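You operate a simulated robot arm through the tools that you are given. There is no shell and no other tool. Be economical: measure what you need, move in short steps, check, and stop when the job is done.

The job below is to be done with a simulated robot arm. You get a single attempt, and the scene is never put back.

Task
Sweep the spilt nuts off the mat and tip them into the nut bin.
Fine: brush them into the dustpan; put brush and dustpan back; spill 20 grams at most; leave the other bins alone. Set down upright: red brush.

It is judged by the outcome, as a careful person would: the job done as asked, and still so three seconds after it is handed in. It fails if anything else is knocked over, pushed out of place, dropped, spilled or broken.

Robot
A 7-joint arm with a two-finger parallel gripper, fixed in place. Base frame: the origin is at the foot of the arm, x ahead of it, y to its left, z up; the work surface is at about z = 0.8. Units: m, rad, N and s.
With the tool pointing down near the work surface it reaches from about 0.28 to 0.72 m from the base axis. Its first joint turns from -2.897 to 2.897 rad. Payload 3.43 kg.
The TCP is the grasp point between the finger pads, 0.034 m short of the fingertips. In the tool frame z runs along the fingers and y along their closing line. Largest opening 0.128 m; finger width 0.024, thickness 0.012; the body of the gripper, 0.048 by 0.13 m, starts 0.096 m behind the TCP.
Orientation is that of the tool frame in the base frame, as a unit quaternion [w, x, y, z]. With the fingers straight down and closing along the base's y, the tool's x points along the base's -x, its y along +y and its z along -z.

Tools
- The arm moves only by the tool apply_moves. Its argument "plan" is a list of rows, each a list of 3 entries, a list of its own where there are three numbers: the turn, a rotation vector about the tool's x, y, z in rad, then the shift along the tool's x, y, z in mm, then the opening, from 0 (shut) to 1 (fully open). In form: [[[wx, wy, wz], [x, y, z], gripper], ...]. A call has 1 to 20 rows; each row shifts and turns the commanded pose from where the row before left it, along the tool's axes as they then stand. Each row takes 0.2 s and may step no farther than 0.05 m and 0.15 rad from the row before; otherwise, or with a gripper value out of range, the whole call is refused. Where a pose cannot be reached the arm comes as near as it can. A force on the tool above 40 N (or 10 N above the force at the start of the call, whichever is more), or a blocked arm, ends the call early, and 0.2 s more pass. The fingers move at their own pace (about 0.108 m/s each) and stop on an object; they squeeze with about 33 N. The grip force told is the motor's: it shows also when the fingers shut on nothing. Time passes only in rows, and 0.2 s behind the last, so rows that do not move let the fingers close. It gives the time, the measured TCP pose, the force on the tool (base axes), the opening and the grip force at its end, in the units of the frame above (readings bear some noise), with the torque about the TCP (base axes, N m) and any sound that the robot's microphone picked up.
- Cameras (640 x 400 px; columns grow to the right, rows downward): "scene" is fixed at [0.0482, -0.5013, 1.3801]; the picture's right is [0.64, -0.77, 0.00], its down [-0.33, -0.28, -0.90] and it looks along [0.69, 0.58, -0.43] (base axes); focal length 340 px, centre (320, 200). "wrist" rides on the gripper at [0.076, -0.011, -0.16] in the tool frame; the picture's right is [0.15, 0.99, 0.00], its down [-0.88, 0.13, -0.46] and it looks along [-0.45, 0.07, 0.89] (tool axes); focal length 234 px, centre (320, 200). There is no depth. A picture from a camera that has moved, and an enlarged one, comes with that camera's place and axes in the base frame and with its lens.
- get_image(camera): a new picture of that camera. It takes no simulated time.
- lift_body(by): slides the trunk up (or, below 0, down) by that many m; the arm rides with it, the base frame stays. It gives what a move gives, with no picture.
- enlarge(camera, box): a new picture of the part [left, top, right, bottom] of that camera's present view, enlarged. It takes no simulated time.
- sign_off(): hands the job in; it is judged then, once.

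Go step by step. Nothing tells you positions but the pictures and the camera data: compare them with the known pose of the tool, close in by small moves and look again before you grip or let go. The budget is 120 turns and 68 pictures, counting those below and the enlarged ones. Unless the task says otherwise, let go and move clear before handing in, and close with one line.

The tools are called as a command line: name --argument value ..., lists and objects as JSON in quotes. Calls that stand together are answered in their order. apply_moves: Moves the arm, as the interface text tells. Its arguments: {"type":"object","properties":{"plan":{"type":"array","items":{"type":"array"}}},"required":["plan"]} The other tools are called the same way: lift_body (by) slides the trunk up or down; get_image (camera) takes a picture; enlarge (camera, box) takes an enlarged picture of a part of a camera's view; sign_off () hands the job in.

At the start:

```text
t: 0.0
ee_pos: [0.4149, 0.0995, 1.2038]
orientation: [0.0, 0.0, 1.0, -0.001]
wrist_force: [0.0, -0.7, -0.7]
torque: [0.0, 0.01, 0.01]
width: 0.128
gripper_force: 0.2
trunk travel left (down, up): [-0.275, 0.049]
```

scene: 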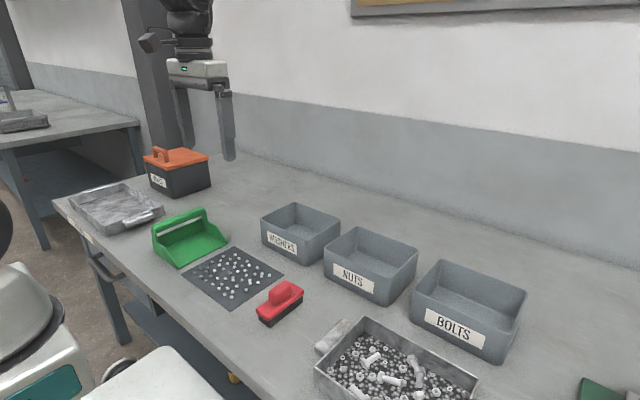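
wrist: 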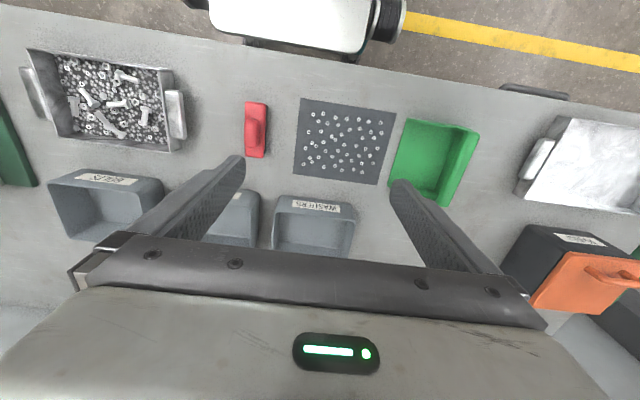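

I see the mat with nuts at about x 0.38–0.56, y 0.06–0.27, the red brush to its right (−y) and the green dustpan to its left (+y). I'll look closer before moving.

enlarge --camera "scene" --box '[140, 190, 320, 340]'

enlarge --camera "wrist" --box '[220, 60, 500, 235]'

```text
2.67 times, centred on (230, 265) of scene
camera zoom: at [0.0482, -0.5013, 1.3801], right [0.64, -0.77, 0.0], down [-0.33, -0.28, -0.9], along [0.69, 0.58, -0.43], focal length 906 px, centre (560, 27)
```

zoom: 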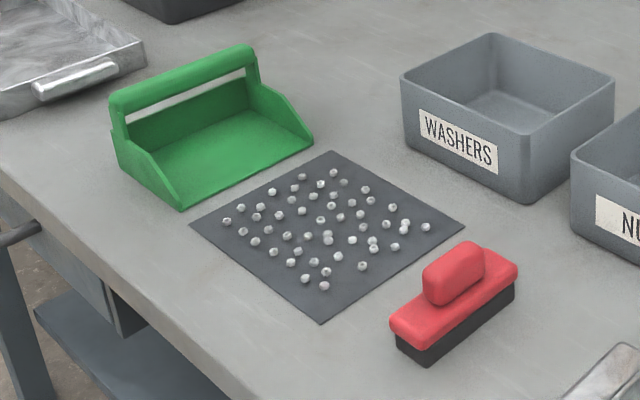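

```text
2.29 times, centred on (360, 148) of wrist
camera zoom: at [0.3408, 0.0876, 1.3618], right [-0.15, 0.99, 0.0], down [0.88, 0.13, 0.46], along [0.45, 0.07, -0.89], focal length 535 px, centre (229, 320)
```

zoom: 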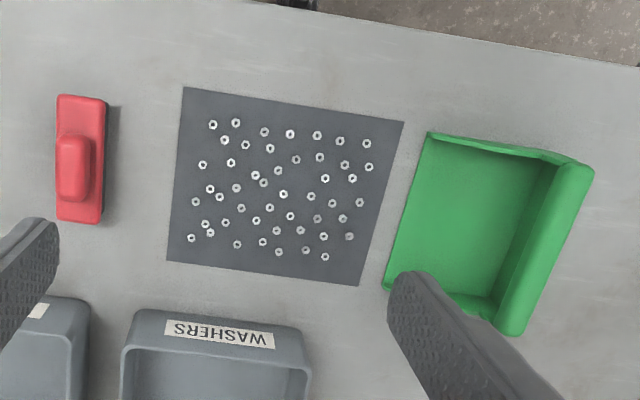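

Brush centre is about (0.46, −0.036), its knob long along x, so a straight-down grasp closing along y suits it. I go above it and check.

apply_moves --plan '[[[0, 0, 0], [-7.5, -22.6, 42], 0.6], [[0, 0, 0], [-7.5, -22.6, 42], 0.6], [[0, 0, 0], [-7.5, -22.6, 42], 0.6], [[0, 0, 0], [-7.5, -22.6, 42], 0.6], [[0, 0, 0], [-7.5, -22.6, 42], 0.6], [[0, 0, 0], [-7.5, -22.6, 34], 0.6], [[0, 0, 0], [0, 0, 0], 0.6]]'

get_image --camera "wrist"

enlarge --camera "scene" --box '[200, 200, 360, 340]'

```text
t: 1.6
ee_pos: [0.4596, -0.038, 0.9585]
orientation: [0.0, 0.0, 1.0, 0.0]
wrist_force: [0.1, 0.8, -1.6]
torque: [0.0, -0.01, -0.01]
width: 0.0768
gripper_force: 0.1
trunk travel left (down, up): [-0.275, 0.049]
```

```text
63 pictures are left
camera wrist: at [0.3862, -0.0492, 1.1176], right [-0.15, 0.99, 0.0], down [0.88, 0.13, 0.46], along [0.45, 0.07, -0.89], focal length 234 px, centre (320, 200)
```

wrist: 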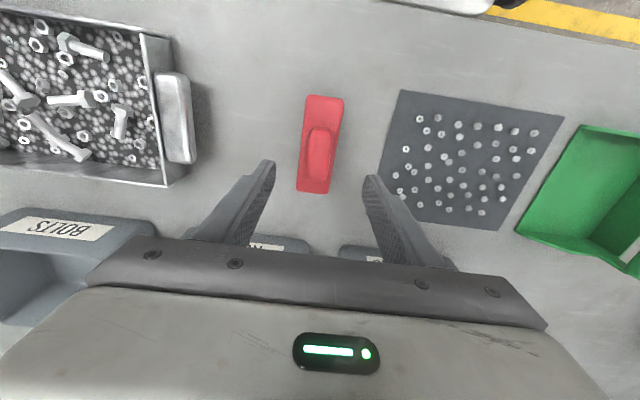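

```text
2.86 times, centred on (280, 270) of scene
camera zoom: at [0.0482, -0.5013, 1.3801], right [0.64, -0.77, 0.0], down [-0.33, -0.28, -0.9], along [0.69, 0.58, -0.43], focal length 970 px, centre (434, 0)
```

zoom: 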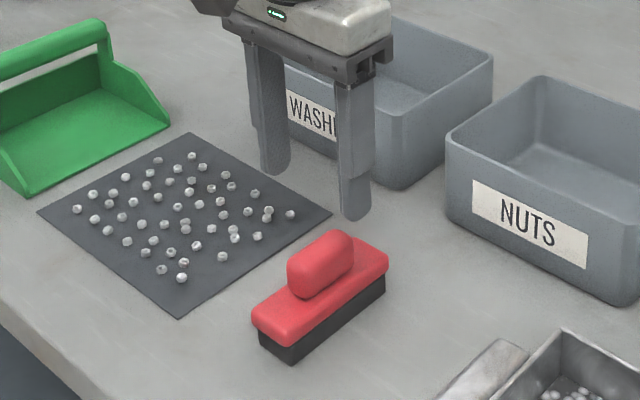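

The knob sits midway between the fingers. I lower so the fingertips stop just above the red block and look.

apply_moves --plan '[[[0, 0, 0], [0, 1, 40], 0.6], [[0, 0, 0], [0, 1, 30], 0.6], [[0, 0, 0], [0, 0, 10], 0.6], [[0, 0, 0], [0, 0, 0], 0.6]]'

enlarge --camera "scene" --box '[230, 230, 330, 330]'

enlarge --camera "wrist" --box '[220, 80, 420, 220]'

```text
t: 2.6
ee_pos: [0.4609, -0.0339, 0.8778]
orientation: [-0.001, 0.0, 1.0, 0.001]
wrist_force: [-0.5, -0.4, 0.3]
torque: [0.0, 0.0, 0.02]
width: 0.0767
gripper_force: 0.0
trunk travel left (down, up): [-0.275, 0.049]
```

```text
4.00 times, centred on (280, 280) of scene
camera zoom: at [0.0482, -0.5013, 1.3801], right [0.64, -0.77, 0.0], down [-0.33, -0.28, -0.9], along [0.69, 0.58, -0.43], focal length 1358 px, centre (480, -120)
```

zoom: 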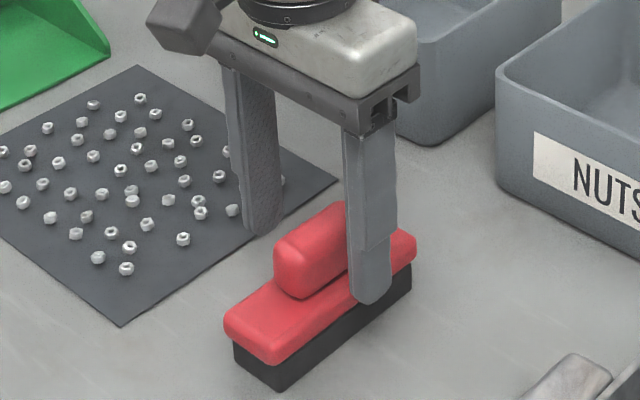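

```text
2.86 times, centred on (320, 150) of wrist
camera zoom: at [0.3859, -0.0458, 1.0378], right [-0.15, 0.99, 0.0], down [0.88, 0.13, 0.46], along [0.45, 0.07, -0.89], focal length 669 px, centre (320, 343)
```

zoom: 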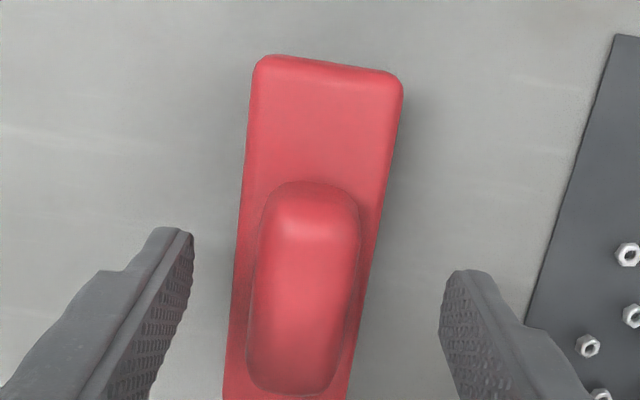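

The knob's centre line is about y = −0.039, so I shift 4 mm, drop 3 mm and close.

apply_moves --plan '[[[0, 0, 0], [0, -4, 3], 0.6], [[0, 0, 0], [0, 0, 0], 0.3], [[0, 0, 0], [0, 0, 0], 0.1], [[0, 0, 0], [0, 0, 0], 0.0], [[0, 0, 0], [0, 0, 0], 0.0], [[0, 0, 0], [0, 0, 0], 0.0]]'

enlarge --camera "scene" --box '[230, 230, 330, 330]'

```text
t: 4.0
ee_pos: [0.4606, -0.0375, 0.876]
orientation: [0.0, 0.0, 1.0, 0.0]
wrist_force: [0.0, 1.0, -0.2]
torque: [0.02, -0.09, -0.02]
width: 0.0271
gripper_force: 33.3
trunk travel left (down, up): [-0.275, 0.049]
```

```text
4.00 times, centred on (280, 280) of scene
camera zoom: at [0.0482, -0.5013, 1.3801], right [0.64, -0.77, 0.0], down [-0.33, -0.28, -0.9], along [0.69, 0.58, -0.43], focal length 1358 px, centre (480, -120)
```

zoom: 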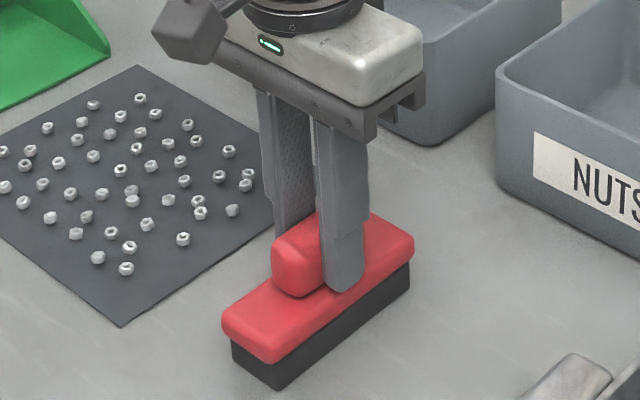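

The brush is held (27 mm knob). I lift slightly, go to the near-side lane start at (0.441, 0.035), and lower gently onto the mat.

apply_moves --plan '[[[0, 0, 0], [0, 0, -20], 0.0], [[0, 0, 0], [7, 24, 0], 0.0], [[0, 0, 0], [6, 24, 0], 0.0], [[0, 0, 0], [6, 24, 0], 0.0], [[0, 0, 0], [0, 0, 10], 0.0], [[0, 0, 0], [0, 0, 6], 0.0], [[0, 0, 0], [0, 0, 0], 0.0]]'

enlarge --camera "scene" --box '[140, 190, 320, 330]'

get_image --camera "wrist"

```text
t: 5.6
ee_pos: [0.4422, 0.0345, 0.8798]
orientation: [0.002, 0.001, 1.0, 0.0]
wrist_force: [3.4, 1.9, 26.6]
torque: [0.08, -0.14, -0.03]
width: 0.0277
gripper_force: 32.9
trunk travel left (down, up): [-0.275, 0.049]
```

```text
2.86 times, centred on (230, 260) of scene
camera zoom: at [0.0482, -0.5013, 1.3801], right [0.64, -0.77, 0.0], down [-0.33, -0.28, -0.9], along [0.69, 0.58, -0.43], focal length 970 px, centre (577, 29)
```

zoom: 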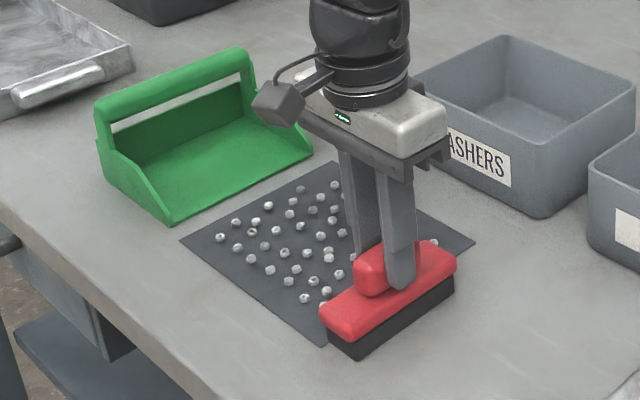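

```text
57 pictures are left
camera wrist: at [0.3668, 0.0224, 1.0396], right [-0.15, 0.99, 0.0], down [0.88, 0.13, 0.46], along [0.46, 0.07, -0.89], focal length 234 px, centre (320, 200)
```

wrist: 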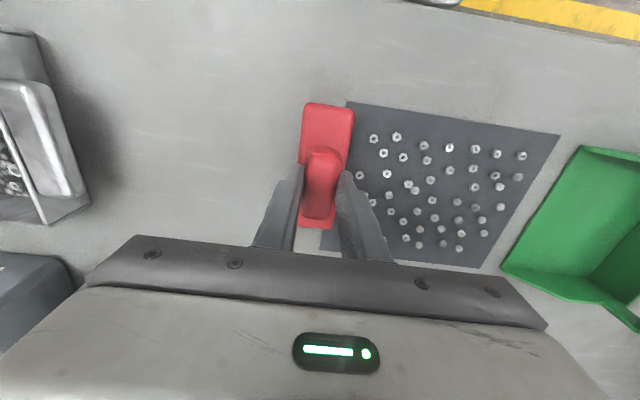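

Contact with the mat at TCP z ≈ 0.880 (27 N). I ease up 2 mm and sweep the near lane slowly toward the pan, then check.

apply_moves --plan '[[[0, 0, 0], [0, 0, -2.5], 0.0], [[0, 0, 0], [0, 12, 0], 0.0], [[0, 0, 0], [0, 12, 0], 0.0], [[0, 0, 0], [0, 12, 0], 0.0], [[0, 0, 0], [0, 12, 0], 0.0], [[0, 0, 0], [0, 12, 0], 0.0], [[0, 0, 0], [0, 12, 0], 0.0], [[0, 0, 0], [0, 12, 0], 0.0], [[0, 0, 0], [0, 12, 0], 0.0], [[0, 0, 0], [0, 12, 0], 0.0]]'

get_image --camera "wrist"

enlarge --camera "scene" --box '[140, 190, 320, 330]'

```text
t: 7.8
ee_pos: [0.4421, 0.1412, 0.8815]
orientation: [0.0, 0.0, 1.0, 0.0]
wrist_force: [-0.8, 0.3, -1.5]
torque: [0.02, 0.0, -0.01]
width: 0.0273
gripper_force: 33.5
trunk travel left (down, up): [-0.275, 0.049]
```

```text
56 pictures are left
camera wrist: at [0.3667, 0.1303, 1.0416], right [-0.15, 0.99, 0.0], down [0.88, 0.13, 0.46], along [0.45, 0.07, -0.89], focal length 234 px, centre (320, 200)
```

wrist: 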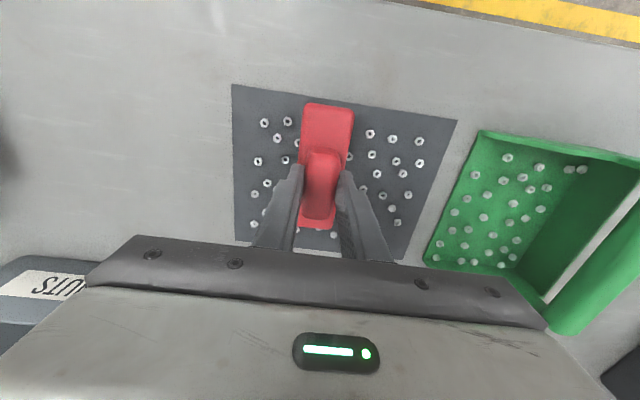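

```text
2.86 times, centred on (230, 260) of scene
camera zoom: at [0.0482, -0.5013, 1.3801], right [0.64, -0.77, 0.0], down [-0.33, -0.28, -0.9], along [0.69, 0.58, -0.43], focal length 970 px, centre (577, 29)
```

zoom: 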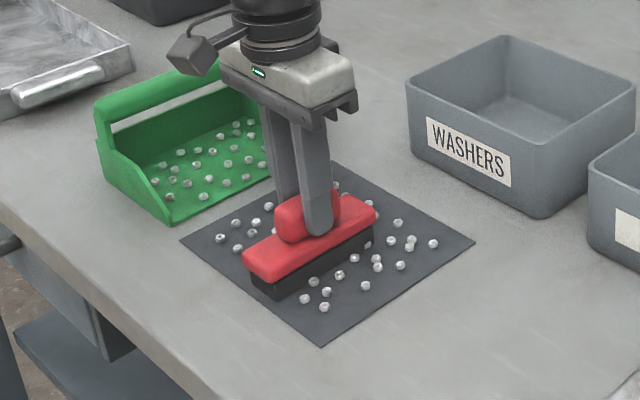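

The nuts already turn up in the pan as the brush strokes. I continue the stroke toward the pan edge, stopping short of touching the pan.

apply_moves --plan '[[[0, 0, 0], [0, 12, 0], 0.0], [[0, 0, 0], [0, 12, 0], 0.0], [[0, 0, 0], [0, 12, 0], 0.0], [[0, 0, 0], [0, 12, 0], 0.0], [[0, 0, 0], [0, 12, 0], 0.0], [[0, 0, 0], [0, 12, 0], 0.0], [[0, 0, 0], [0, 12, 0], 0.0], [[0, 0, 0], [0, 12, 0], 0.0], [[0, 0, 0], [0, 12, 0], 0.0], [[0, 0, 0], [0, 12, 0], 0.0]]'

get_image --camera "wrist"

enlarge --camera "scene" --box '[140, 190, 320, 330]'

```text
t: 10.0
ee_pos: [0.4404, 0.2622, 0.8825]
orientation: [0.0, -0.001, 1.0, 0.0]
wrist_force: [1.0, -0.1, -1.6]
torque: [-0.02, -0.03, -0.02]
width: 0.0274
gripper_force: 32.4
trunk travel left (down, up): [-0.275, 0.049]
```

```text
54 pictures are left
camera wrist: at [0.367, 0.2504, 1.0411], right [-0.15, 0.99, 0.0], down [0.88, 0.13, 0.46], along [0.45, 0.07, -0.89], focal length 234 px, centre (320, 200)
```

wrist: 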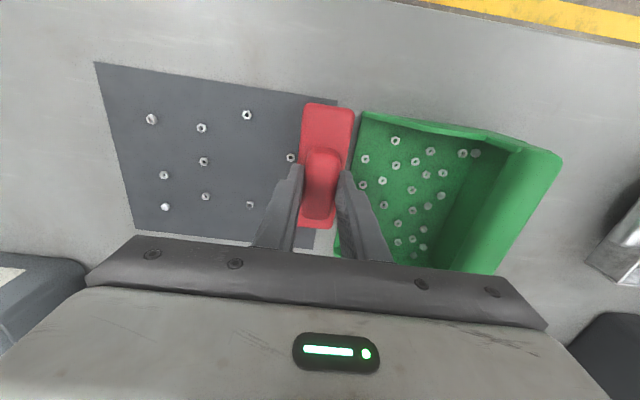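

```text
2.86 times, centred on (230, 260) of scene
camera zoom: at [0.0482, -0.5013, 1.3801], right [0.64, -0.77, 0.0], down [-0.33, -0.28, -0.9], along [0.69, 0.58, -0.43], focal length 970 px, centre (577, 29)
```

zoom: 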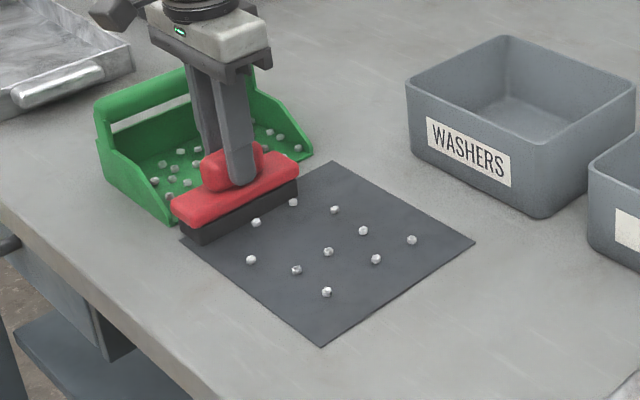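

About ten nuts remain on the mat. I lift, go back to the −y side and make a second stroke along a farther lane (x ≈ 0.485).

apply_moves --plan '[[[0, 0, 0], [0, 0, -30], 0.0], [[0, 0, 0], [-9, -45, 0], 0.0], [[0, 0, 0], [-9, -45, 0], 0.0], [[0, 0, 0], [-9, -45, 0], 0.0], [[0, 0, 0], [-9, -45, 0], 0.0], [[0, 0, 0], [-9, -45, 0], 0.0], [[0, 0, 0], [0, 0, 15], 0.0], [[0, 0, 0], [0, 0, 15], 0.0], [[0, 0, 0], [0, 0, 0], 0.0], [[0, 0, 0], [0, 12, 0], 0.0], [[0, 0, 0], [0, 12, 0], 0.0], [[0, 0, 0], [0, 12, 0], 0.0], [[0, 0, 0], [0, 12, 0], 0.0], [[0, 0, 0], [0, 12, 0], 0.0], [[0, 0, 0], [0, 12, 0], 0.0], [[0, 0, 0], [0, 12, 0], 0.0], [[0, 0, 0], [0, 12, 0], 0.0]]'

apply_moves --plan '[[[0, 0, 0], [0, 12, 0], 0.0], [[0, 0, 0], [0, 12, 0], 0.0], [[0, 0, 0], [0, 12, 0], 0.0], [[0, 0, 0], [0, 12, 0], 0.0], [[0, 0, 0], [0, 12, 0], 0.0], [[0, 0, 0], [0, 12, 0], 0.0], [[0, 0, 0], [0, 12, 0], 0.0], [[0, 0, 0], [0, 12, 0], 0.0], [[0, 0, 0], [0, 12, 0], 0.0], [[0, 0, 0], [0, 12, 0], 0.0], [[0, 0, 0], [0, 6, 0], 0.0]]'

get_image --camera "wrist"

enlarge --camera "scene" --box '[140, 190, 320, 330]'

```text
t: 13.6
ee_pos: [0.4861, 0.1312, 0.8827]
orientation: [0.0, 0.0, 1.0, 0.0]
wrist_force: [0.3, -0.4, -1.4]
torque: [0.0, -0.01, 0.02]
width: 0.0273
gripper_force: 33.0
trunk travel left (down, up): [-0.275, 0.049]
```

```text
t: 16.0
ee_pos: [0.4867, 0.2588, 0.8829]
orientation: [0.0, 0.0, 1.0, 0.001]
wrist_force: [0.8, 0.7, -0.8]
torque: [0.0, 0.0, -0.03]
width: 0.0272
gripper_force: 33.1
trunk travel left (down, up): [-0.275, 0.049]
```

```text
52 pictures are left
camera wrist: at [0.4115, 0.247, 1.0412], right [-0.15, 0.99, 0.0], down [0.88, 0.13, 0.46], along [0.45, 0.07, -0.89], focal length 234 px, centre (320, 200)
```

wrist: 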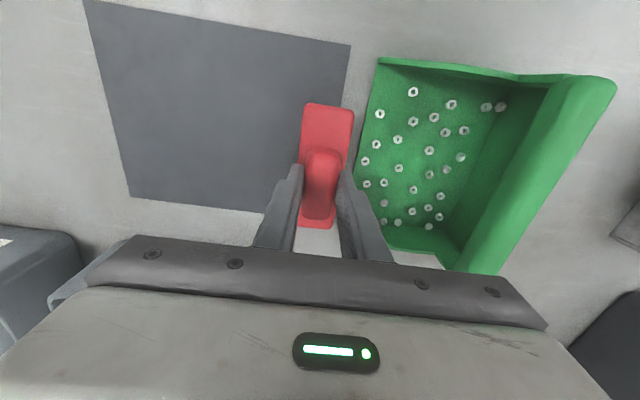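

```text
2.86 times, centred on (230, 260) of scene
camera zoom: at [0.0482, -0.5013, 1.3801], right [0.64, -0.77, 0.0], down [-0.33, -0.28, -0.9], along [0.69, 0.58, -0.43], focal length 970 px, centre (577, 29)
```

zoom: 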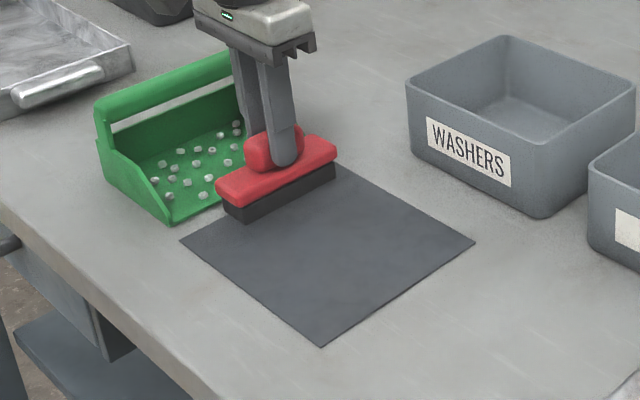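

The mat is clear. I lift the brush and carry it back over its place at (0.461, −0.0375), stopping 12 mm above contact height.

apply_moves --plan '[[[0, 0, 0], [0, 0, -40], 0.0], [[0, 0, 0], [4, -42.3, 0], 0.0], [[0, 0, 0], [4, -42.3, 0], 0.0], [[0, 0, 0], [4, -42.3, 0], 0.0], [[0, 0, 0], [4, -42.3, 0], 0.0], [[0, 0, 0], [4, -42.3, 0], 0.0], [[0, 0, 0], [4, -42.3, 0], 0.0], [[0, 0, 0], [2, -42.3, 0], 0.0], [[0, 0, 0], [0, 0, 20], 0.0], [[0, 0, 0], [0, 0, 15], 0.0], [[0, 0, 0], [0, 0, 0], 0.0]]'

enlarge --camera "scene" --box '[140, 190, 320, 330]'

```text
t: 18.4
ee_pos: [0.4587, -0.0382, 0.887]
orientation: [0.001, 0.0, 1.0, 0.0]
wrist_force: [0.1, 0.3, -1.3]
torque: [-0.04, -0.02, 0.02]
width: 0.0271
gripper_force: 33.5
trunk travel left (down, up): [-0.275, 0.049]
```

```text
2.86 times, centred on (230, 260) of scene
camera zoom: at [0.0482, -0.5013, 1.3801], right [0.64, -0.77, 0.0], down [-0.33, -0.28, -0.9], along [0.69, 0.58, -0.43], focal length 970 px, centre (577, 29)
```

zoom: 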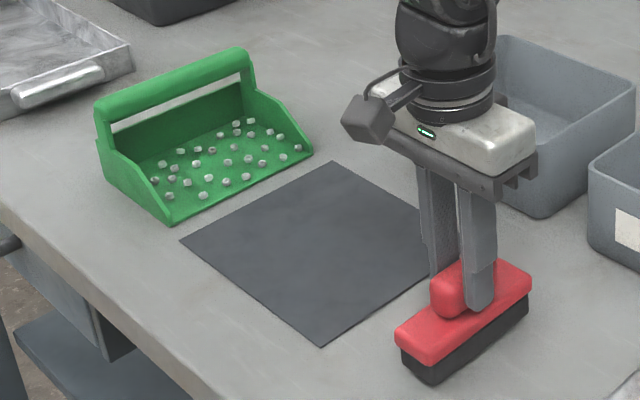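

Mat is clean and the brush hangs level above its spot. I lower it in small steps until it touches.

apply_moves --plan '[[[0, 0, 0], [-2, 1, 5], 0.0], [[0, 0, 0], [0, 0, 3], 0.0], [[0, 0, 0], [0, 0, 2], 0.0], [[0, 0, 0], [0, 0, 0], 0.0]]'

```text
t: 19.4
ee_pos: [0.4614, -0.037, 0.8794]
orientation: [0.002, -0.001, 1.0, -0.001]
wrist_force: [-3.0, -0.7, 26.6]
torque: [-0.09, 0.05, 0.04]
width: 0.0275
gripper_force: 33.1
trunk travel left (down, up): [-0.275, 0.049]
```

It is on the table now (27 N at z 0.879). I ease off 1.5 mm, open and rise.

apply_moves --plan '[[[0, 0, 0], [0, 0, -1.5], 0.0], [[0, 0, 0], [0, 0, 0], 0.25], [[0, 0, 0], [0, 0, 0], 0.5], [[0, 0, 0], [0, 0, 0], 0.6], [[0, 0, 0], [0, 0, -20], 0.6], [[0, 0, 0], [0, 0, -40], 0.6], [[0, 0, 0], [0, 0, -40], 0.6], [[0, 0, 0], [0, 0, -40], 0.6]]'

get_image --camera "scene"

get_image --camera "wrist"

```text
t: 21.2
ee_pos: [0.4628, -0.0362, 1.0189]
orientation: [0.0, -0.001, 1.0, 0.0]
wrist_force: [0.3, -0.1, 0.3]
torque: [0.0, -0.01, -0.01]
width: 0.0768
gripper_force: 0.0
trunk travel left (down, up): [-0.275, 0.049]
```

```text
49 pictures are left
```

scene: 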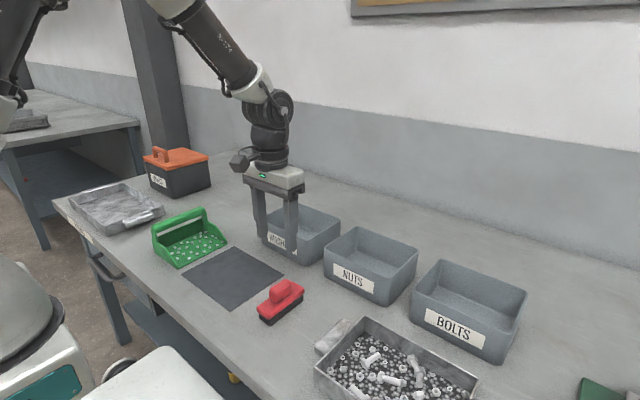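

```text
48 pictures are left
camera wrist: at [0.3876, -0.0472, 1.178], right [-0.15, 0.99, 0.0], down [0.88, 0.13, 0.46], along [0.45, 0.07, -0.89], focal length 234 px, centre (320, 200)
```

wrist: 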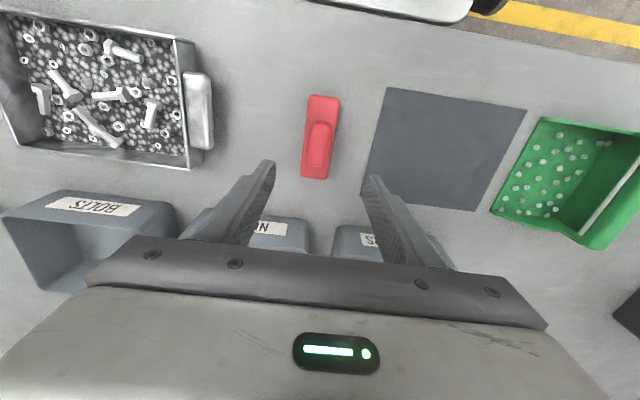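

Brush stands upright at its place. Next I travel above the dustpan's handle bar (about (0.47, 0.40)) and look.

apply_moves --plan '[[[0, 0, 0], [-1, 44, 0], 0.6], [[0, 0, 0], [-1, 44, 0], 0.6], [[0, 0, 0], [-1, 44, 0], 0.6], [[0, 0, 0], [-1, 44, 0], 0.6], [[0, 0, 0], [-1, 44, 0], 0.6], [[0, 0, 0], [-1, 44, 0], 0.6], [[0, 0, 0], [-1, 44, 0], 0.6], [[0, 0, 0], [-1, 44, 0], 0.6], [[0, 0, 0], [0, 44, 0], 0.6], [[0, 0, 0], [0, 44, 0], 0.6], [[0, 0, 0], [0, 0, 0], 0.6]]'

get_image --camera "wrist"

enlarge --camera "scene" --box '[140, 180, 240, 280]'

```text
t: 23.6
ee_pos: [0.4688, 0.4046, 1.0182]
orientation: [0.0, 0.0, 1.0, 0.0]
wrist_force: [-0.2, 0.1, 0.1]
torque: [0.01, -0.01, -0.03]
width: 0.0767
gripper_force: 0.1
trunk travel left (down, up): [-0.275, 0.049]
```

```text
47 pictures are left
camera wrist: at [0.3953, 0.3925, 1.1777], right [-0.15, 0.99, 0.0], down [0.88, 0.13, 0.46], along [0.45, 0.07, -0.89], focal length 234 px, centre (320, 200)
```

wrist: 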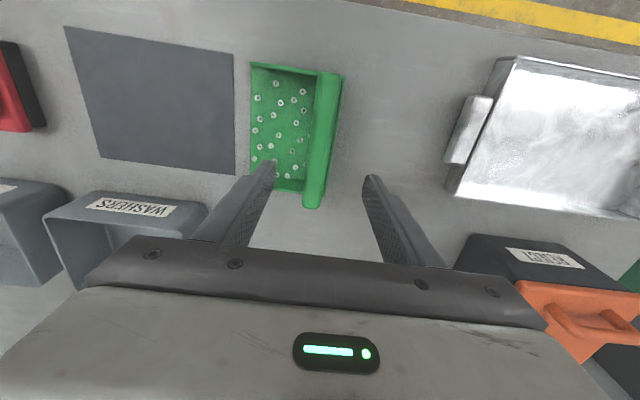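

```text
4.00 times, centred on (190, 230) of scene
camera zoom: at [0.0482, -0.5013, 1.3801], right [0.64, -0.77, 0.0], down [-0.33, -0.28, -0.9], along [0.69, 0.58, -0.43], focal length 1358 px, centre (840, 80)
```

zoom: 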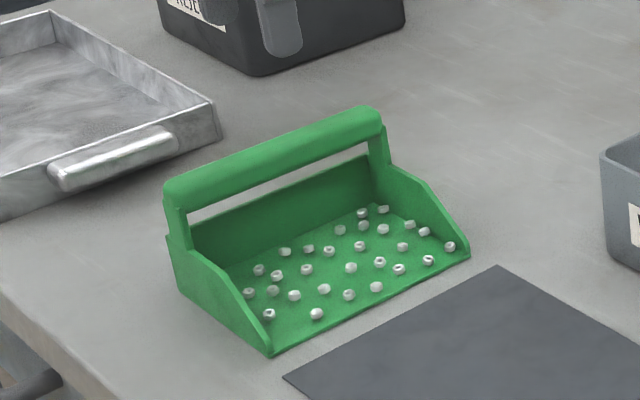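

Handle bar: centre ≈ (0.471, 0.407), top at z ≈ 0.893. I descend with the bar between the fingers, in two stages.

apply_moves --plan '[[[0, 0, 0], [-2, 3, 40], 0.6], [[0, 0, 0], [0, 0, 30], 0.6], [[0, 0, 0], [0, 0, 28], 0.6], [[0, 0, 0], [0, 0, 0], 0.6]]'

get_image --camera "wrist"

enlarge --camera "scene" --box '[140, 180, 240, 280]'

```text
t: 24.6
ee_pos: [0.4722, 0.4057, 0.9205]
orientation: [0.0, 0.0, 1.0, 0.0]
wrist_force: [-0.1, -0.8, 0.5]
torque: [0.03, -0.01, 0.02]
width: 0.0769
gripper_force: 0.0
trunk travel left (down, up): [-0.275, 0.049]
```

```text
45 pictures are left
camera wrist: at [0.3982, 0.3945, 1.0799], right [-0.15, 0.99, 0.0], down [0.88, 0.13, 0.46], along [0.45, 0.07, -0.89], focal length 234 px, centre (320, 200)
```

wrist: 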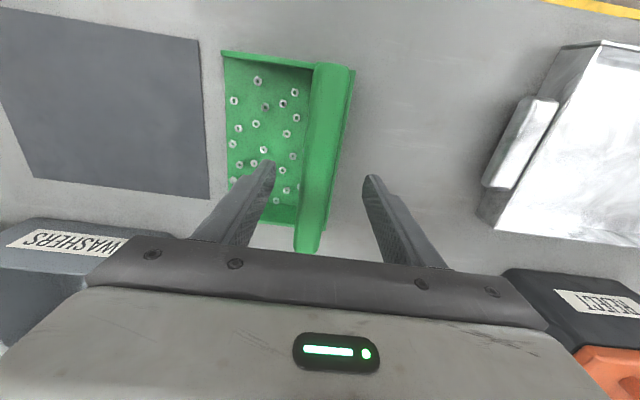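

```text
4.00 times, centred on (190, 230) of scene
camera zoom: at [0.0482, -0.5013, 1.3801], right [0.64, -0.77, 0.0], down [-0.33, -0.28, -0.9], along [0.69, 0.58, -0.43], focal length 1358 px, centre (840, 80)
```

zoom: 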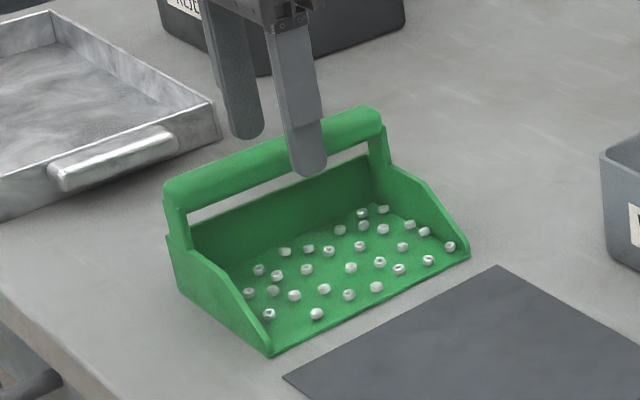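

The bar is centred between the fingers. I descend 38 mm and close on it.

apply_moves --plan '[[[0, 0, 0], [0, 0, 20], 0.6], [[0, 0, 0], [0, 0, 18], 0.6], [[0, 0, 0], [0, 0, 0], 0.45], [[0, 0, 0], [0, 0, 0], 0.3], [[0, 0, 0], [0, 0, 0], 0.15], [[0, 0, 0], [0, 0, 0], 0.0], [[0, 0, 0], [0, 0, 0], 0.0], [[0, 0, 0], [0, 0, 0], 0.0]]'

enlarge --camera "scene" --box '[140, 180, 240, 280]'

get_image --camera "wrist"

```text
t: 26.4
ee_pos: [0.4728, 0.405, 0.8831]
orientation: [0.001, 0.0, 1.0, -0.001]
wrist_force: [-0.6, -3.5, 10.3]
torque: [-0.04, 0.07, 0.13]
width: 0.029
gripper_force: 33.0
trunk travel left (down, up): [-0.275, 0.049]
```

```text
4.00 times, centred on (190, 230) of scene
camera zoom: at [0.0482, -0.5013, 1.3801], right [0.64, -0.77, 0.0], down [-0.33, -0.28, -0.9], along [0.69, 0.58, -0.43], focal length 1358 px, centre (840, 80)
```

zoom: 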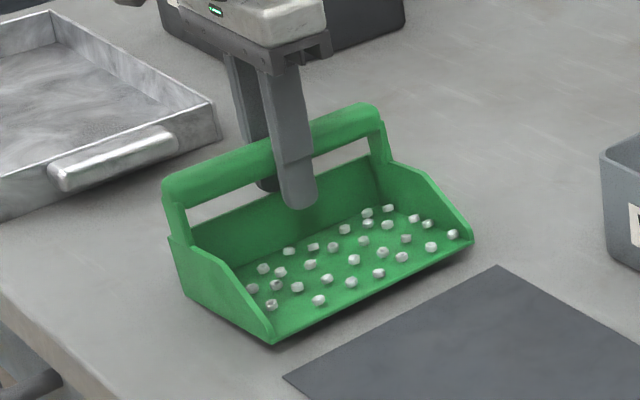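

```text
42 pictures are left
camera wrist: at [0.3976, 0.3935, 1.0428], right [-0.15, 0.99, 0.0], down [0.88, 0.13, 0.46], along [0.45, 0.07, -0.89], focal length 234 px, centre (320, 200)
```

wrist: 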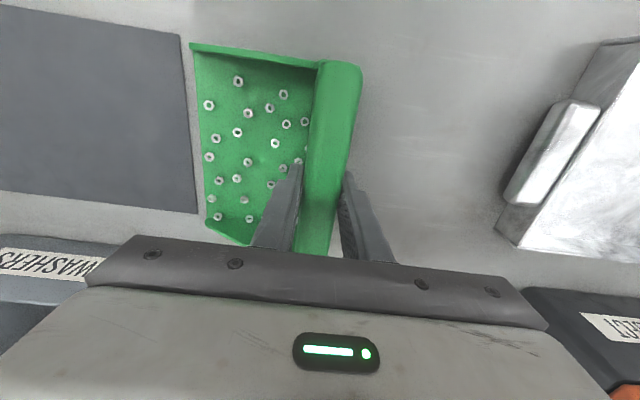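

The bar is held (29 mm); the pan's lip rose a few mm, tilting it safely backward. I lift a little, tip the lip up slightly more, and check the hold.

apply_moves --plan '[[[0, 0, 0], [0, 0, -5], 0.0], [[0, 0, 0], [0, 0, -10], 0.0], [[0, 0, 0], [0, 0, -15], 0.0], [[0, 0, 0], [0, 0, -20], 0.0], [[0.06, 0, 0], [0, 0, 0], 0.0], [[0.06, 0, 0], [0, 0, 0], 0.0], [[0, 0, 0], [0, 0, 0], 0.0]]'

enlarge --camera "scene" --box '[120, 150, 260, 280]'

```text
t: 28.0
ee_pos: [0.4727, 0.4068, 0.9337]
orientation: [0.0, 0.0, 0.998, -0.061]
wrist_force: [0.5, -0.9, -3.9]
torque: [0.05, -0.03, 0.03]
width: 0.027
gripper_force: 33.3
trunk travel left (down, up): [-0.275, 0.049]
```

```text
3.08 times, centred on (190, 215) of scene
camera zoom: at [0.0482, -0.5013, 1.3801], right [0.64, -0.77, 0.0], down [-0.33, -0.28, -0.9], along [0.69, 0.58, -0.43], focal length 1045 px, centre (720, 154)
```

zoom: 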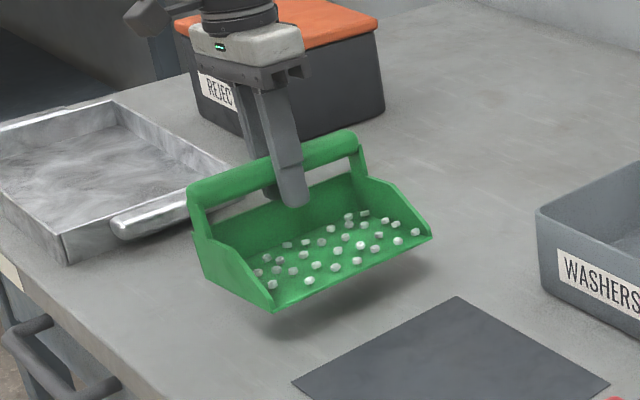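

The hold is firm and all nuts sit in the pan. I raise it to about z = 1.08 and carry it level toward y ≈ 0.1.

apply_moves --plan '[[[0, 0, 0], [0, -4.5, -37], 0.0], [[0, 0, 0], [0, -4.5, -37], 0.0], [[0, 0, 0], [0, -4.5, -37], 0.0], [[0, 0, 0], [0, -4.5, -37], 0.0], [[0, 0, 0], [0, -25, 3], 0.0], [[0, 0, 0], [0, -40, 4.8], 0.0], [[0, 0, 0], [0, -40, 4.8], 0.0], [[0, 0, 0], [0, -40, 4.8], 0.0], [[0, 0, 0], [0, -40, 4.8], 0.0], [[0, 0, 0], [0, -40, 4.8], 0.0], [[0, 0, 0], [0, -40, 4.8], 0.0], [[0, 0, 0], [0, -25, 3], 0.0], [[0, 0, 0], [0, -15, 1.8], 0.0], [[0, 0, 0], [0, 0, 0], 0.0]]'

get_image --camera "scene"

```text
t: 31.0
ee_pos: [0.4728, 0.0979, 1.0815]
orientation: [0.001, 0.0, 0.998, -0.061]
wrist_force: [-0.7, 0.4, -2.8]
torque: [0.09, -0.01, 0.01]
width: 0.0268
gripper_force: 33.0
trunk travel left (down, up): [-0.275, 0.049]
```

```text
40 pictures are left
```

scene: 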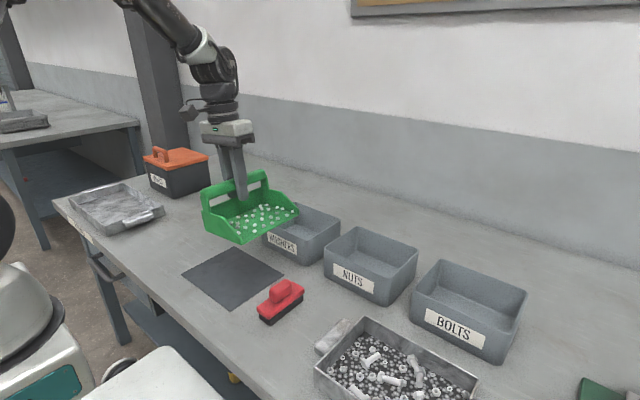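

All steady. I now turn the pan −90° about the vertical so that its mouth faces the arm (−x).

apply_moves --plan '[[[0, 0.0095, 0.0785], [0, 0, 0], 0.0], [[0, 0.0157, 0.13], [0, 0, 0], 0.0], [[0, 0.0157, 0.13], [0, 0, 0], 0.0], [[0, 0.0157, 0.13], [0, 0, 0], 0.0], [[0, 0.0157, 0.13], [0, 0, 0], 0.0], [[0, 0.0157, 0.13], [0, 0, 0], 0.0], [[0, 0.0157, 0.13], [0, 0, 0], 0.0], [[0, 0.0157, 0.13], [0, 0, 0], 0.0], [[0, 0.0157, 0.13], [0, 0, 0], 0.0], [[0, 0.0157, 0.13], [0, 0, 0], 0.0], [[0, 0.0157, 0.13], [0, 0, 0], 0.0], [[0, 0.0157, 0.13], [0, 0, 0], 0.0], [[0, 0.0064, 0.0533], [0, 0, 0], 0.0], [[0, 0, 0], [0, 0, 0], 0.0]]'

get_image --camera "scene"

get_image --camera "wrist"

```text
t: 34.0
ee_pos: [0.4731, 0.0989, 1.0818]
orientation: [-0.043, 0.707, 0.705, -0.043]
wrist_force: [-0.8, 0.6, -3.6]
torque: [-0.01, -0.07, 0.01]
width: 0.0266
gripper_force: 33.4
trunk travel left (down, up): [-0.275, 0.049]
```

```text
39 pictures are left
```

scene: 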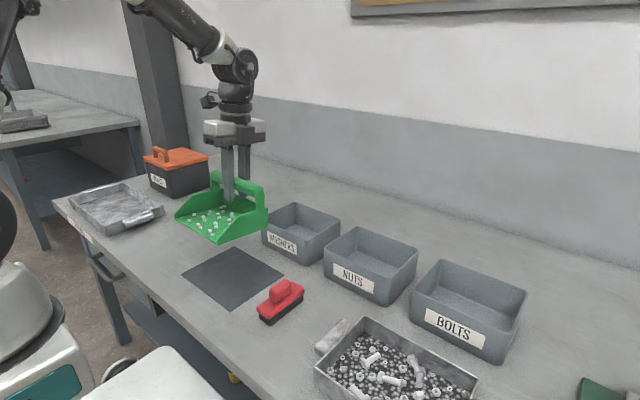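

```text
38 pictures are left
camera wrist: at [0.4819, 0.1744, 1.2411], right [0.98, 0.14, -0.12], down [0.18, -0.88, 0.44], along [-0.04, -0.45, -0.89], focal length 234 px, centre (320, 200)
```

wrist: 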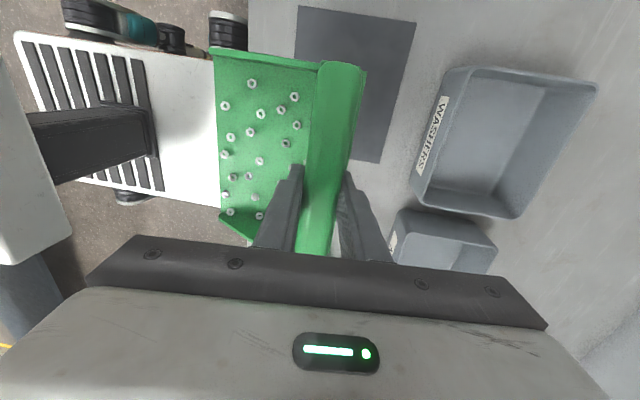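

The pan's mouth now faces −x. I measure the nut bin precisely from an enlarged scene view.

enlarge --camera "scene" --box '[300, 200, 440, 320]'

```text
3.33 times, centred on (370, 260) of scene
camera zoom: at [0.0482, -0.5013, 1.3801], right [0.64, -0.77, 0.0], down [-0.33, -0.28, -0.9], along [0.69, 0.58, -0.43], focal length 1132 px, centre (153, 0)
```

zoom: 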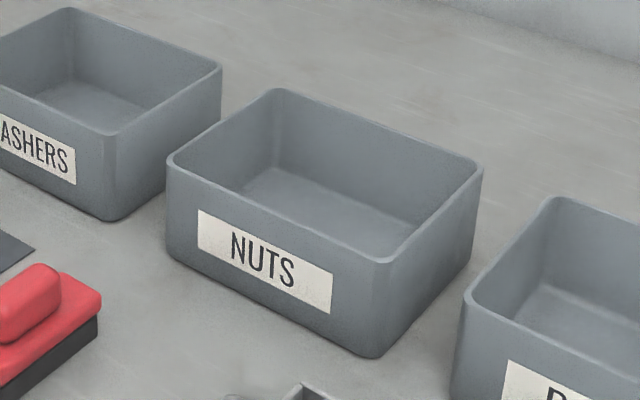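

Nut bin measures x 0.624–0.775, y −0.225 to −0.033, rim z ≈ 0.887. With the mouth toward the arm the hand must reach far, so I raise the pan and then lower the trunk to gain reach.

apply_moves --plan '[[[0, 0, 0], [0, -3, -25], 0.0], [[0, 0, 0], [0, -4.2, -35], 0.0], [[0, 0, 0], [0, -4.2, -35], 0.0], [[0, 0, 0], [0, -3, -25], 0.0], [[0, 0, 0], [0, 0, 0], 0.0]]'

lift_body --by -0.1

```text
t: 35.2
ee_pos: [0.4724, 0.0997, 1.2017]
orientation: [-0.043, 0.707, 0.705, -0.042]
wrist_force: [0.4, 0.3, -3.2]
torque: [-0.03, -0.08, 0.0]
width: 0.0265
gripper_force: 32.7
trunk travel left (down, up): [-0.275, 0.049]
```

```text
t: 36.5
ee_pos: [0.4728, 0.098, 1.1035]
orientation: [-0.043, 0.706, 0.705, -0.043]
wrist_force: [-0.3, 0.2, -3.4]
torque: [0.01, -0.08, 0.01]
width: 0.0267
gripper_force: 32.8
trunk travel left (down, up): [-0.175, 0.149]
```

Trunk lowering works smoothly; I lower another 0.1 m, and yaw the pan a further −32° so the mouth's line lies diagonally over the bin.

lift_body --by -0.1

apply_moves --plan '[[[0, 0.0135, 0.1112], [0, 0, 0], 0.0], [[0, 0.0135, 0.1112], [0, 0, 0], 0.0], [[0, 0.0135, 0.1112], [0, 0, 0], 0.0], [[0, 0.0135, 0.1112], [0, 0, 0], 0.0], [[0, 0.0135, 0.1112], [0, 0, 0], 0.0], [[0, 0, 0], [0, 0, 0], 0.0]]'

get_image --camera "scene"

```text
t: 37.9
ee_pos: [0.4725, 0.0991, 1.0024]
orientation: [-0.043, 0.706, 0.705, -0.043]
wrist_force: [-0.4, 0.3, -3.7]
torque: [0.02, -0.07, 0.0]
width: 0.0266
gripper_force: 32.5
trunk travel left (down, up): [-0.075, 0.249]
```

```text
t: 39.3
ee_pos: [0.4723, 0.0986, 1.0025]
orientation: [-0.053, 0.874, 0.481, -0.03]
wrist_force: [-0.5, -0.3, -3.3]
torque: [-0.07, -0.03, -0.02]
width: 0.0268
gripper_force: 32.8
trunk travel left (down, up): [-0.075, 0.249]
```

```text
36 pictures are left
```

scene: 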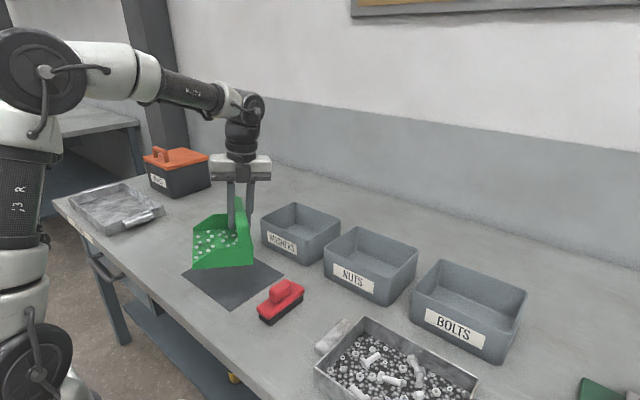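

The pose is as planned. I carry the pan part-way toward the nut bin, keeping it 3 cm above the bins' rims.

apply_moves --plan '[[[0, 0, 0], [0, -3.6, -29.7], 0.0], [[0, 0, 0], [-4, 22.5, -2.7], 0.0], [[0, 0, 0], [-7.1, 42, -5], 0.0], [[0, 0, 0], [-7.1, 42, -5], 0.0], [[0, 0, 0], [-7.1, 42, -5], 0.0], [[0, 0, 0], [-7.1, 42, -5], 0.0], [[0, 0, 0], [-7.1, 42, -5], 0.0], [[0, 0, 0], [-4, 22.5, -2.7], 0.0], [[0, 0, 0], [0, 0, 0], 0.0]]'

get_image --camera "scene"

```text
t: 41.3
ee_pos: [0.6528, -0.0596, 1.0279]
orientation: [-0.053, 0.874, 0.483, -0.029]
wrist_force: [-0.6, 0.4, -3.9]
torque: [-0.06, -0.05, 0.0]
width: 0.0268
gripper_force: 33.2
out of reach, approached as far as the arm can: row 8
trunk travel left (down, up): [-0.075, 0.249]
```

```text
35 pictures are left
```

scene: 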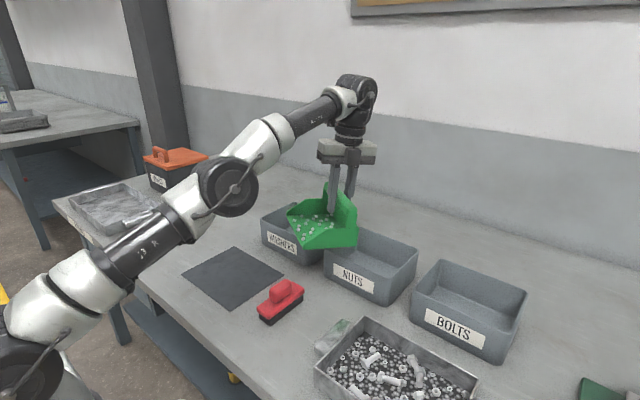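

The arm is stretched upward here, so the low trunk hurts rather than helps: the shoulder should be higher. I raise the trunk all the way; the pan goes up with it.

lift_body --by 0.245

get_image --camera "scene"

```text
t: 43.8
ee_pos: [0.6523, -0.0603, 1.273]
orientation: [-0.053, 0.874, 0.482, -0.029]
wrist_force: [0.6, 0.2, -3.5]
torque: [-0.08, -0.04, 0.01]
width: 0.0268
gripper_force: 32.8
trunk travel left (down, up): [-0.32, 0.004]
```

```text
34 pictures are left
```

scene: 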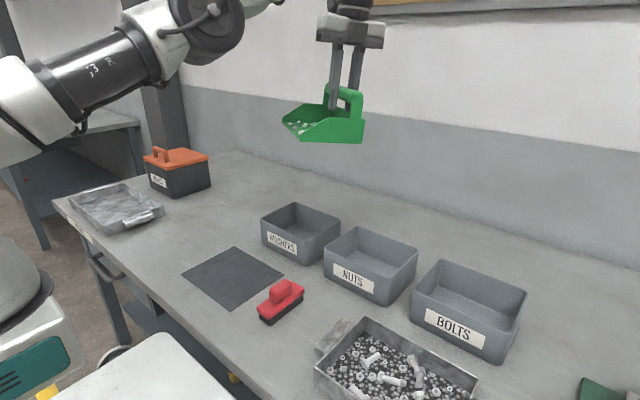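

Arm is now bent with the pan high. I descend to z ≈ 1.06 in place, then level the pan (tool just past vertical).

apply_moves --plan '[[[0, 0, 0], [0, 3, 25], 0.0], [[0, 0, 0], [0, 4.6, 38], 0.0], [[0, 0, 0], [0, 4.6, 38], 0.0], [[0, 0, 0], [0, 4.6, 38], 0.0], [[0, 0, 0], [0, 4.6, 38], 0.0], [[0, 0, 0], [0, 4, 33], 0.0], [[-0.06, 0, 0], [0, 0, 0], 0.0], [[-0.06, 0, 0], [0, 0, 0], 0.0], [[-0.06, 0, 0], [0, 0, 0], 0.0], [[0, 0, 0], [0, 0, 0], 0.0]]'

get_image --camera "scene"

```text
t: 46.0
ee_pos: [0.6526, -0.06, 1.062]
orientation: [0.028, 0.875, 0.483, 0.015]
wrist_force: [0.4, 0.3, -3.1]
torque: [-0.01, -0.05, -0.04]
width: 0.0269
gripper_force: 33.1
trunk travel left (down, up): [-0.32, 0.004]
```

```text
33 pictures are left
```

scene: 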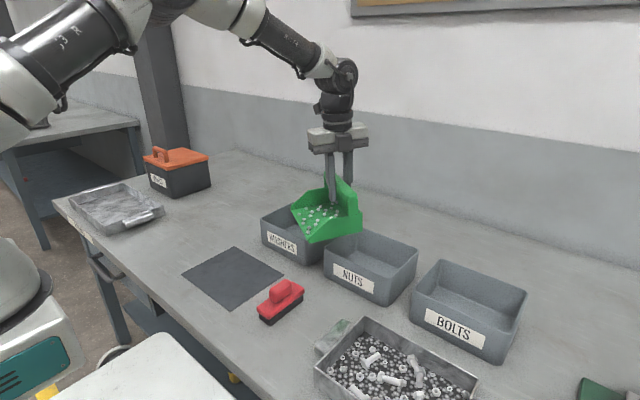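

Pan is level and stable. I move outward toward the nut bin in small steps, watching the reach.

apply_moves --plan '[[[0, 0, 0], [-4, 18, 1], 0.0], [[0, 0, 0], [-7.4, 30, 2], 0.0], [[0, 0, 0], [-7.4, 30, 2], 0.0], [[0, 0, 0], [-7.4, 20, 1], 0.0], [[0, 0, 0], [0, 0, 0], 0.0]]'

```text
t: 47.2
ee_pos: [0.721, -0.1347, 1.0611]
orientation: [0.026, 0.875, 0.483, 0.014]
wrist_force: [0.8, 0.3, -2.8]
torque: [-0.01, -0.04, -0.02]
width: 0.0269
gripper_force: 32.8
trunk travel left (down, up): [-0.32, 0.004]
```

Reach is still fine at radius 0.73. I tilt slightly and continue outward and down, toward the lip being over the bin.

apply_moves --plan '[[[-0.07, 0, 0], [0, 0, 0], 0.0], [[-0.07, 0, 0], [0, 0, 0], 0.0], [[0, 0, 0], [-3.4, 22, 12], 0.0], [[0, 0, 0], [-3.4, 22, 12], 0.0], [[0, 0, 0], [-3.4, 22, 12], 0.0], [[0, 0, 0], [0, 0, 0], 0.0]]'

get_image --camera "scene"

get_image --camera "wrist"

```text
t: 48.6
ee_pos: [0.7596, -0.1743, 1.0376]
orientation: [0.087, 0.871, 0.481, 0.048]
wrist_force: [0.0, 0.6, -3.0]
torque: [-0.03, -0.02, 0.01]
width: 0.0267
gripper_force: 32.8
out of reach, approached as far as the arm can: row 5
trunk travel left (down, up): [-0.32, 0.004]
```

```text
32 pictures are left
```

scene: 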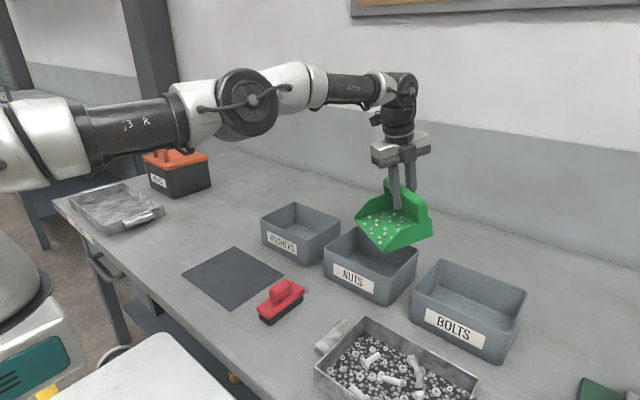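

```text
31 pictures are left
camera wrist: at [0.7646, -0.0882, 1.1914], right [0.9, -0.39, 0.2], down [-0.44, -0.76, 0.47], along [-0.04, -0.51, -0.86], focal length 234 px, centre (320, 200)
```

wrist: 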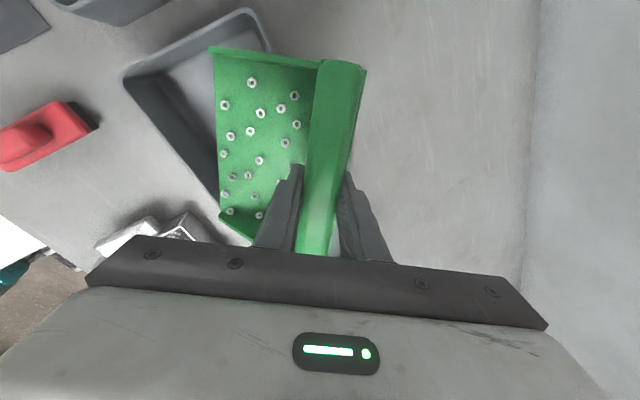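

Lip is over the bin (from (0.73, −0.056) to (0.64, −0.197), z ≈ 0.945). I begin tilting about the lip while easing it outward and down.

apply_moves --plan '[[[-0.095, 0, 0], [1.2, -3.6, -2], 0.0], [[-0.095, 0, 0], [1.2, -3.6, -2], 0.0], [[-0.095, 0, 0], [1.2, -3.6, -2], 0.0], [[0, 0, 0], [0, 0, 0], 0.0]]'

enlarge --camera "scene" --box '[300, 120, 480, 320]'

get_image --camera "wrist"

```text
t: 49.6
ee_pos: [0.7508, -0.1661, 1.0404]
orientation: [0.211, 0.849, 0.47, 0.115]
wrist_force: [0.4, 0.6, -3.1]
torque: [0.03, 0.0, -0.02]
width: 0.0267
gripper_force: 32.8
trunk travel left (down, up): [-0.32, 0.004]
```

```text
2.00 times, centred on (390, 220) of scene
camera zoom: at [0.0482, -0.5013, 1.3801], right [0.64, -0.77, 0.0], down [-0.33, -0.28, -0.9], along [0.69, 0.58, -0.43], focal length 679 px, centre (180, 160)
```

zoom: 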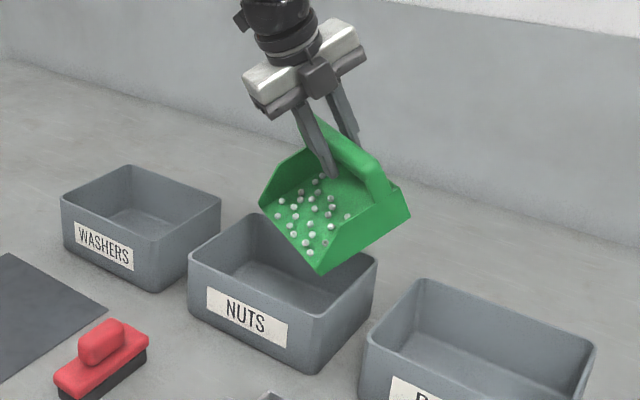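

```text
29 pictures are left
camera wrist: at [0.7208, -0.0564, 1.1756], right [0.82, -0.34, 0.46], down [-0.55, -0.69, 0.46], along [0.16, -0.63, -0.76], focal length 234 px, centre (320, 200)
```

wrist: 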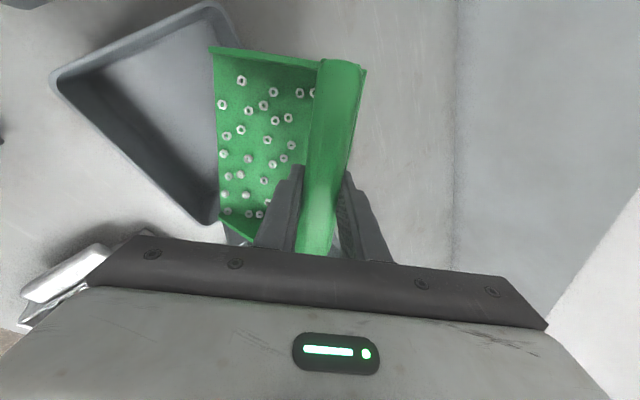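

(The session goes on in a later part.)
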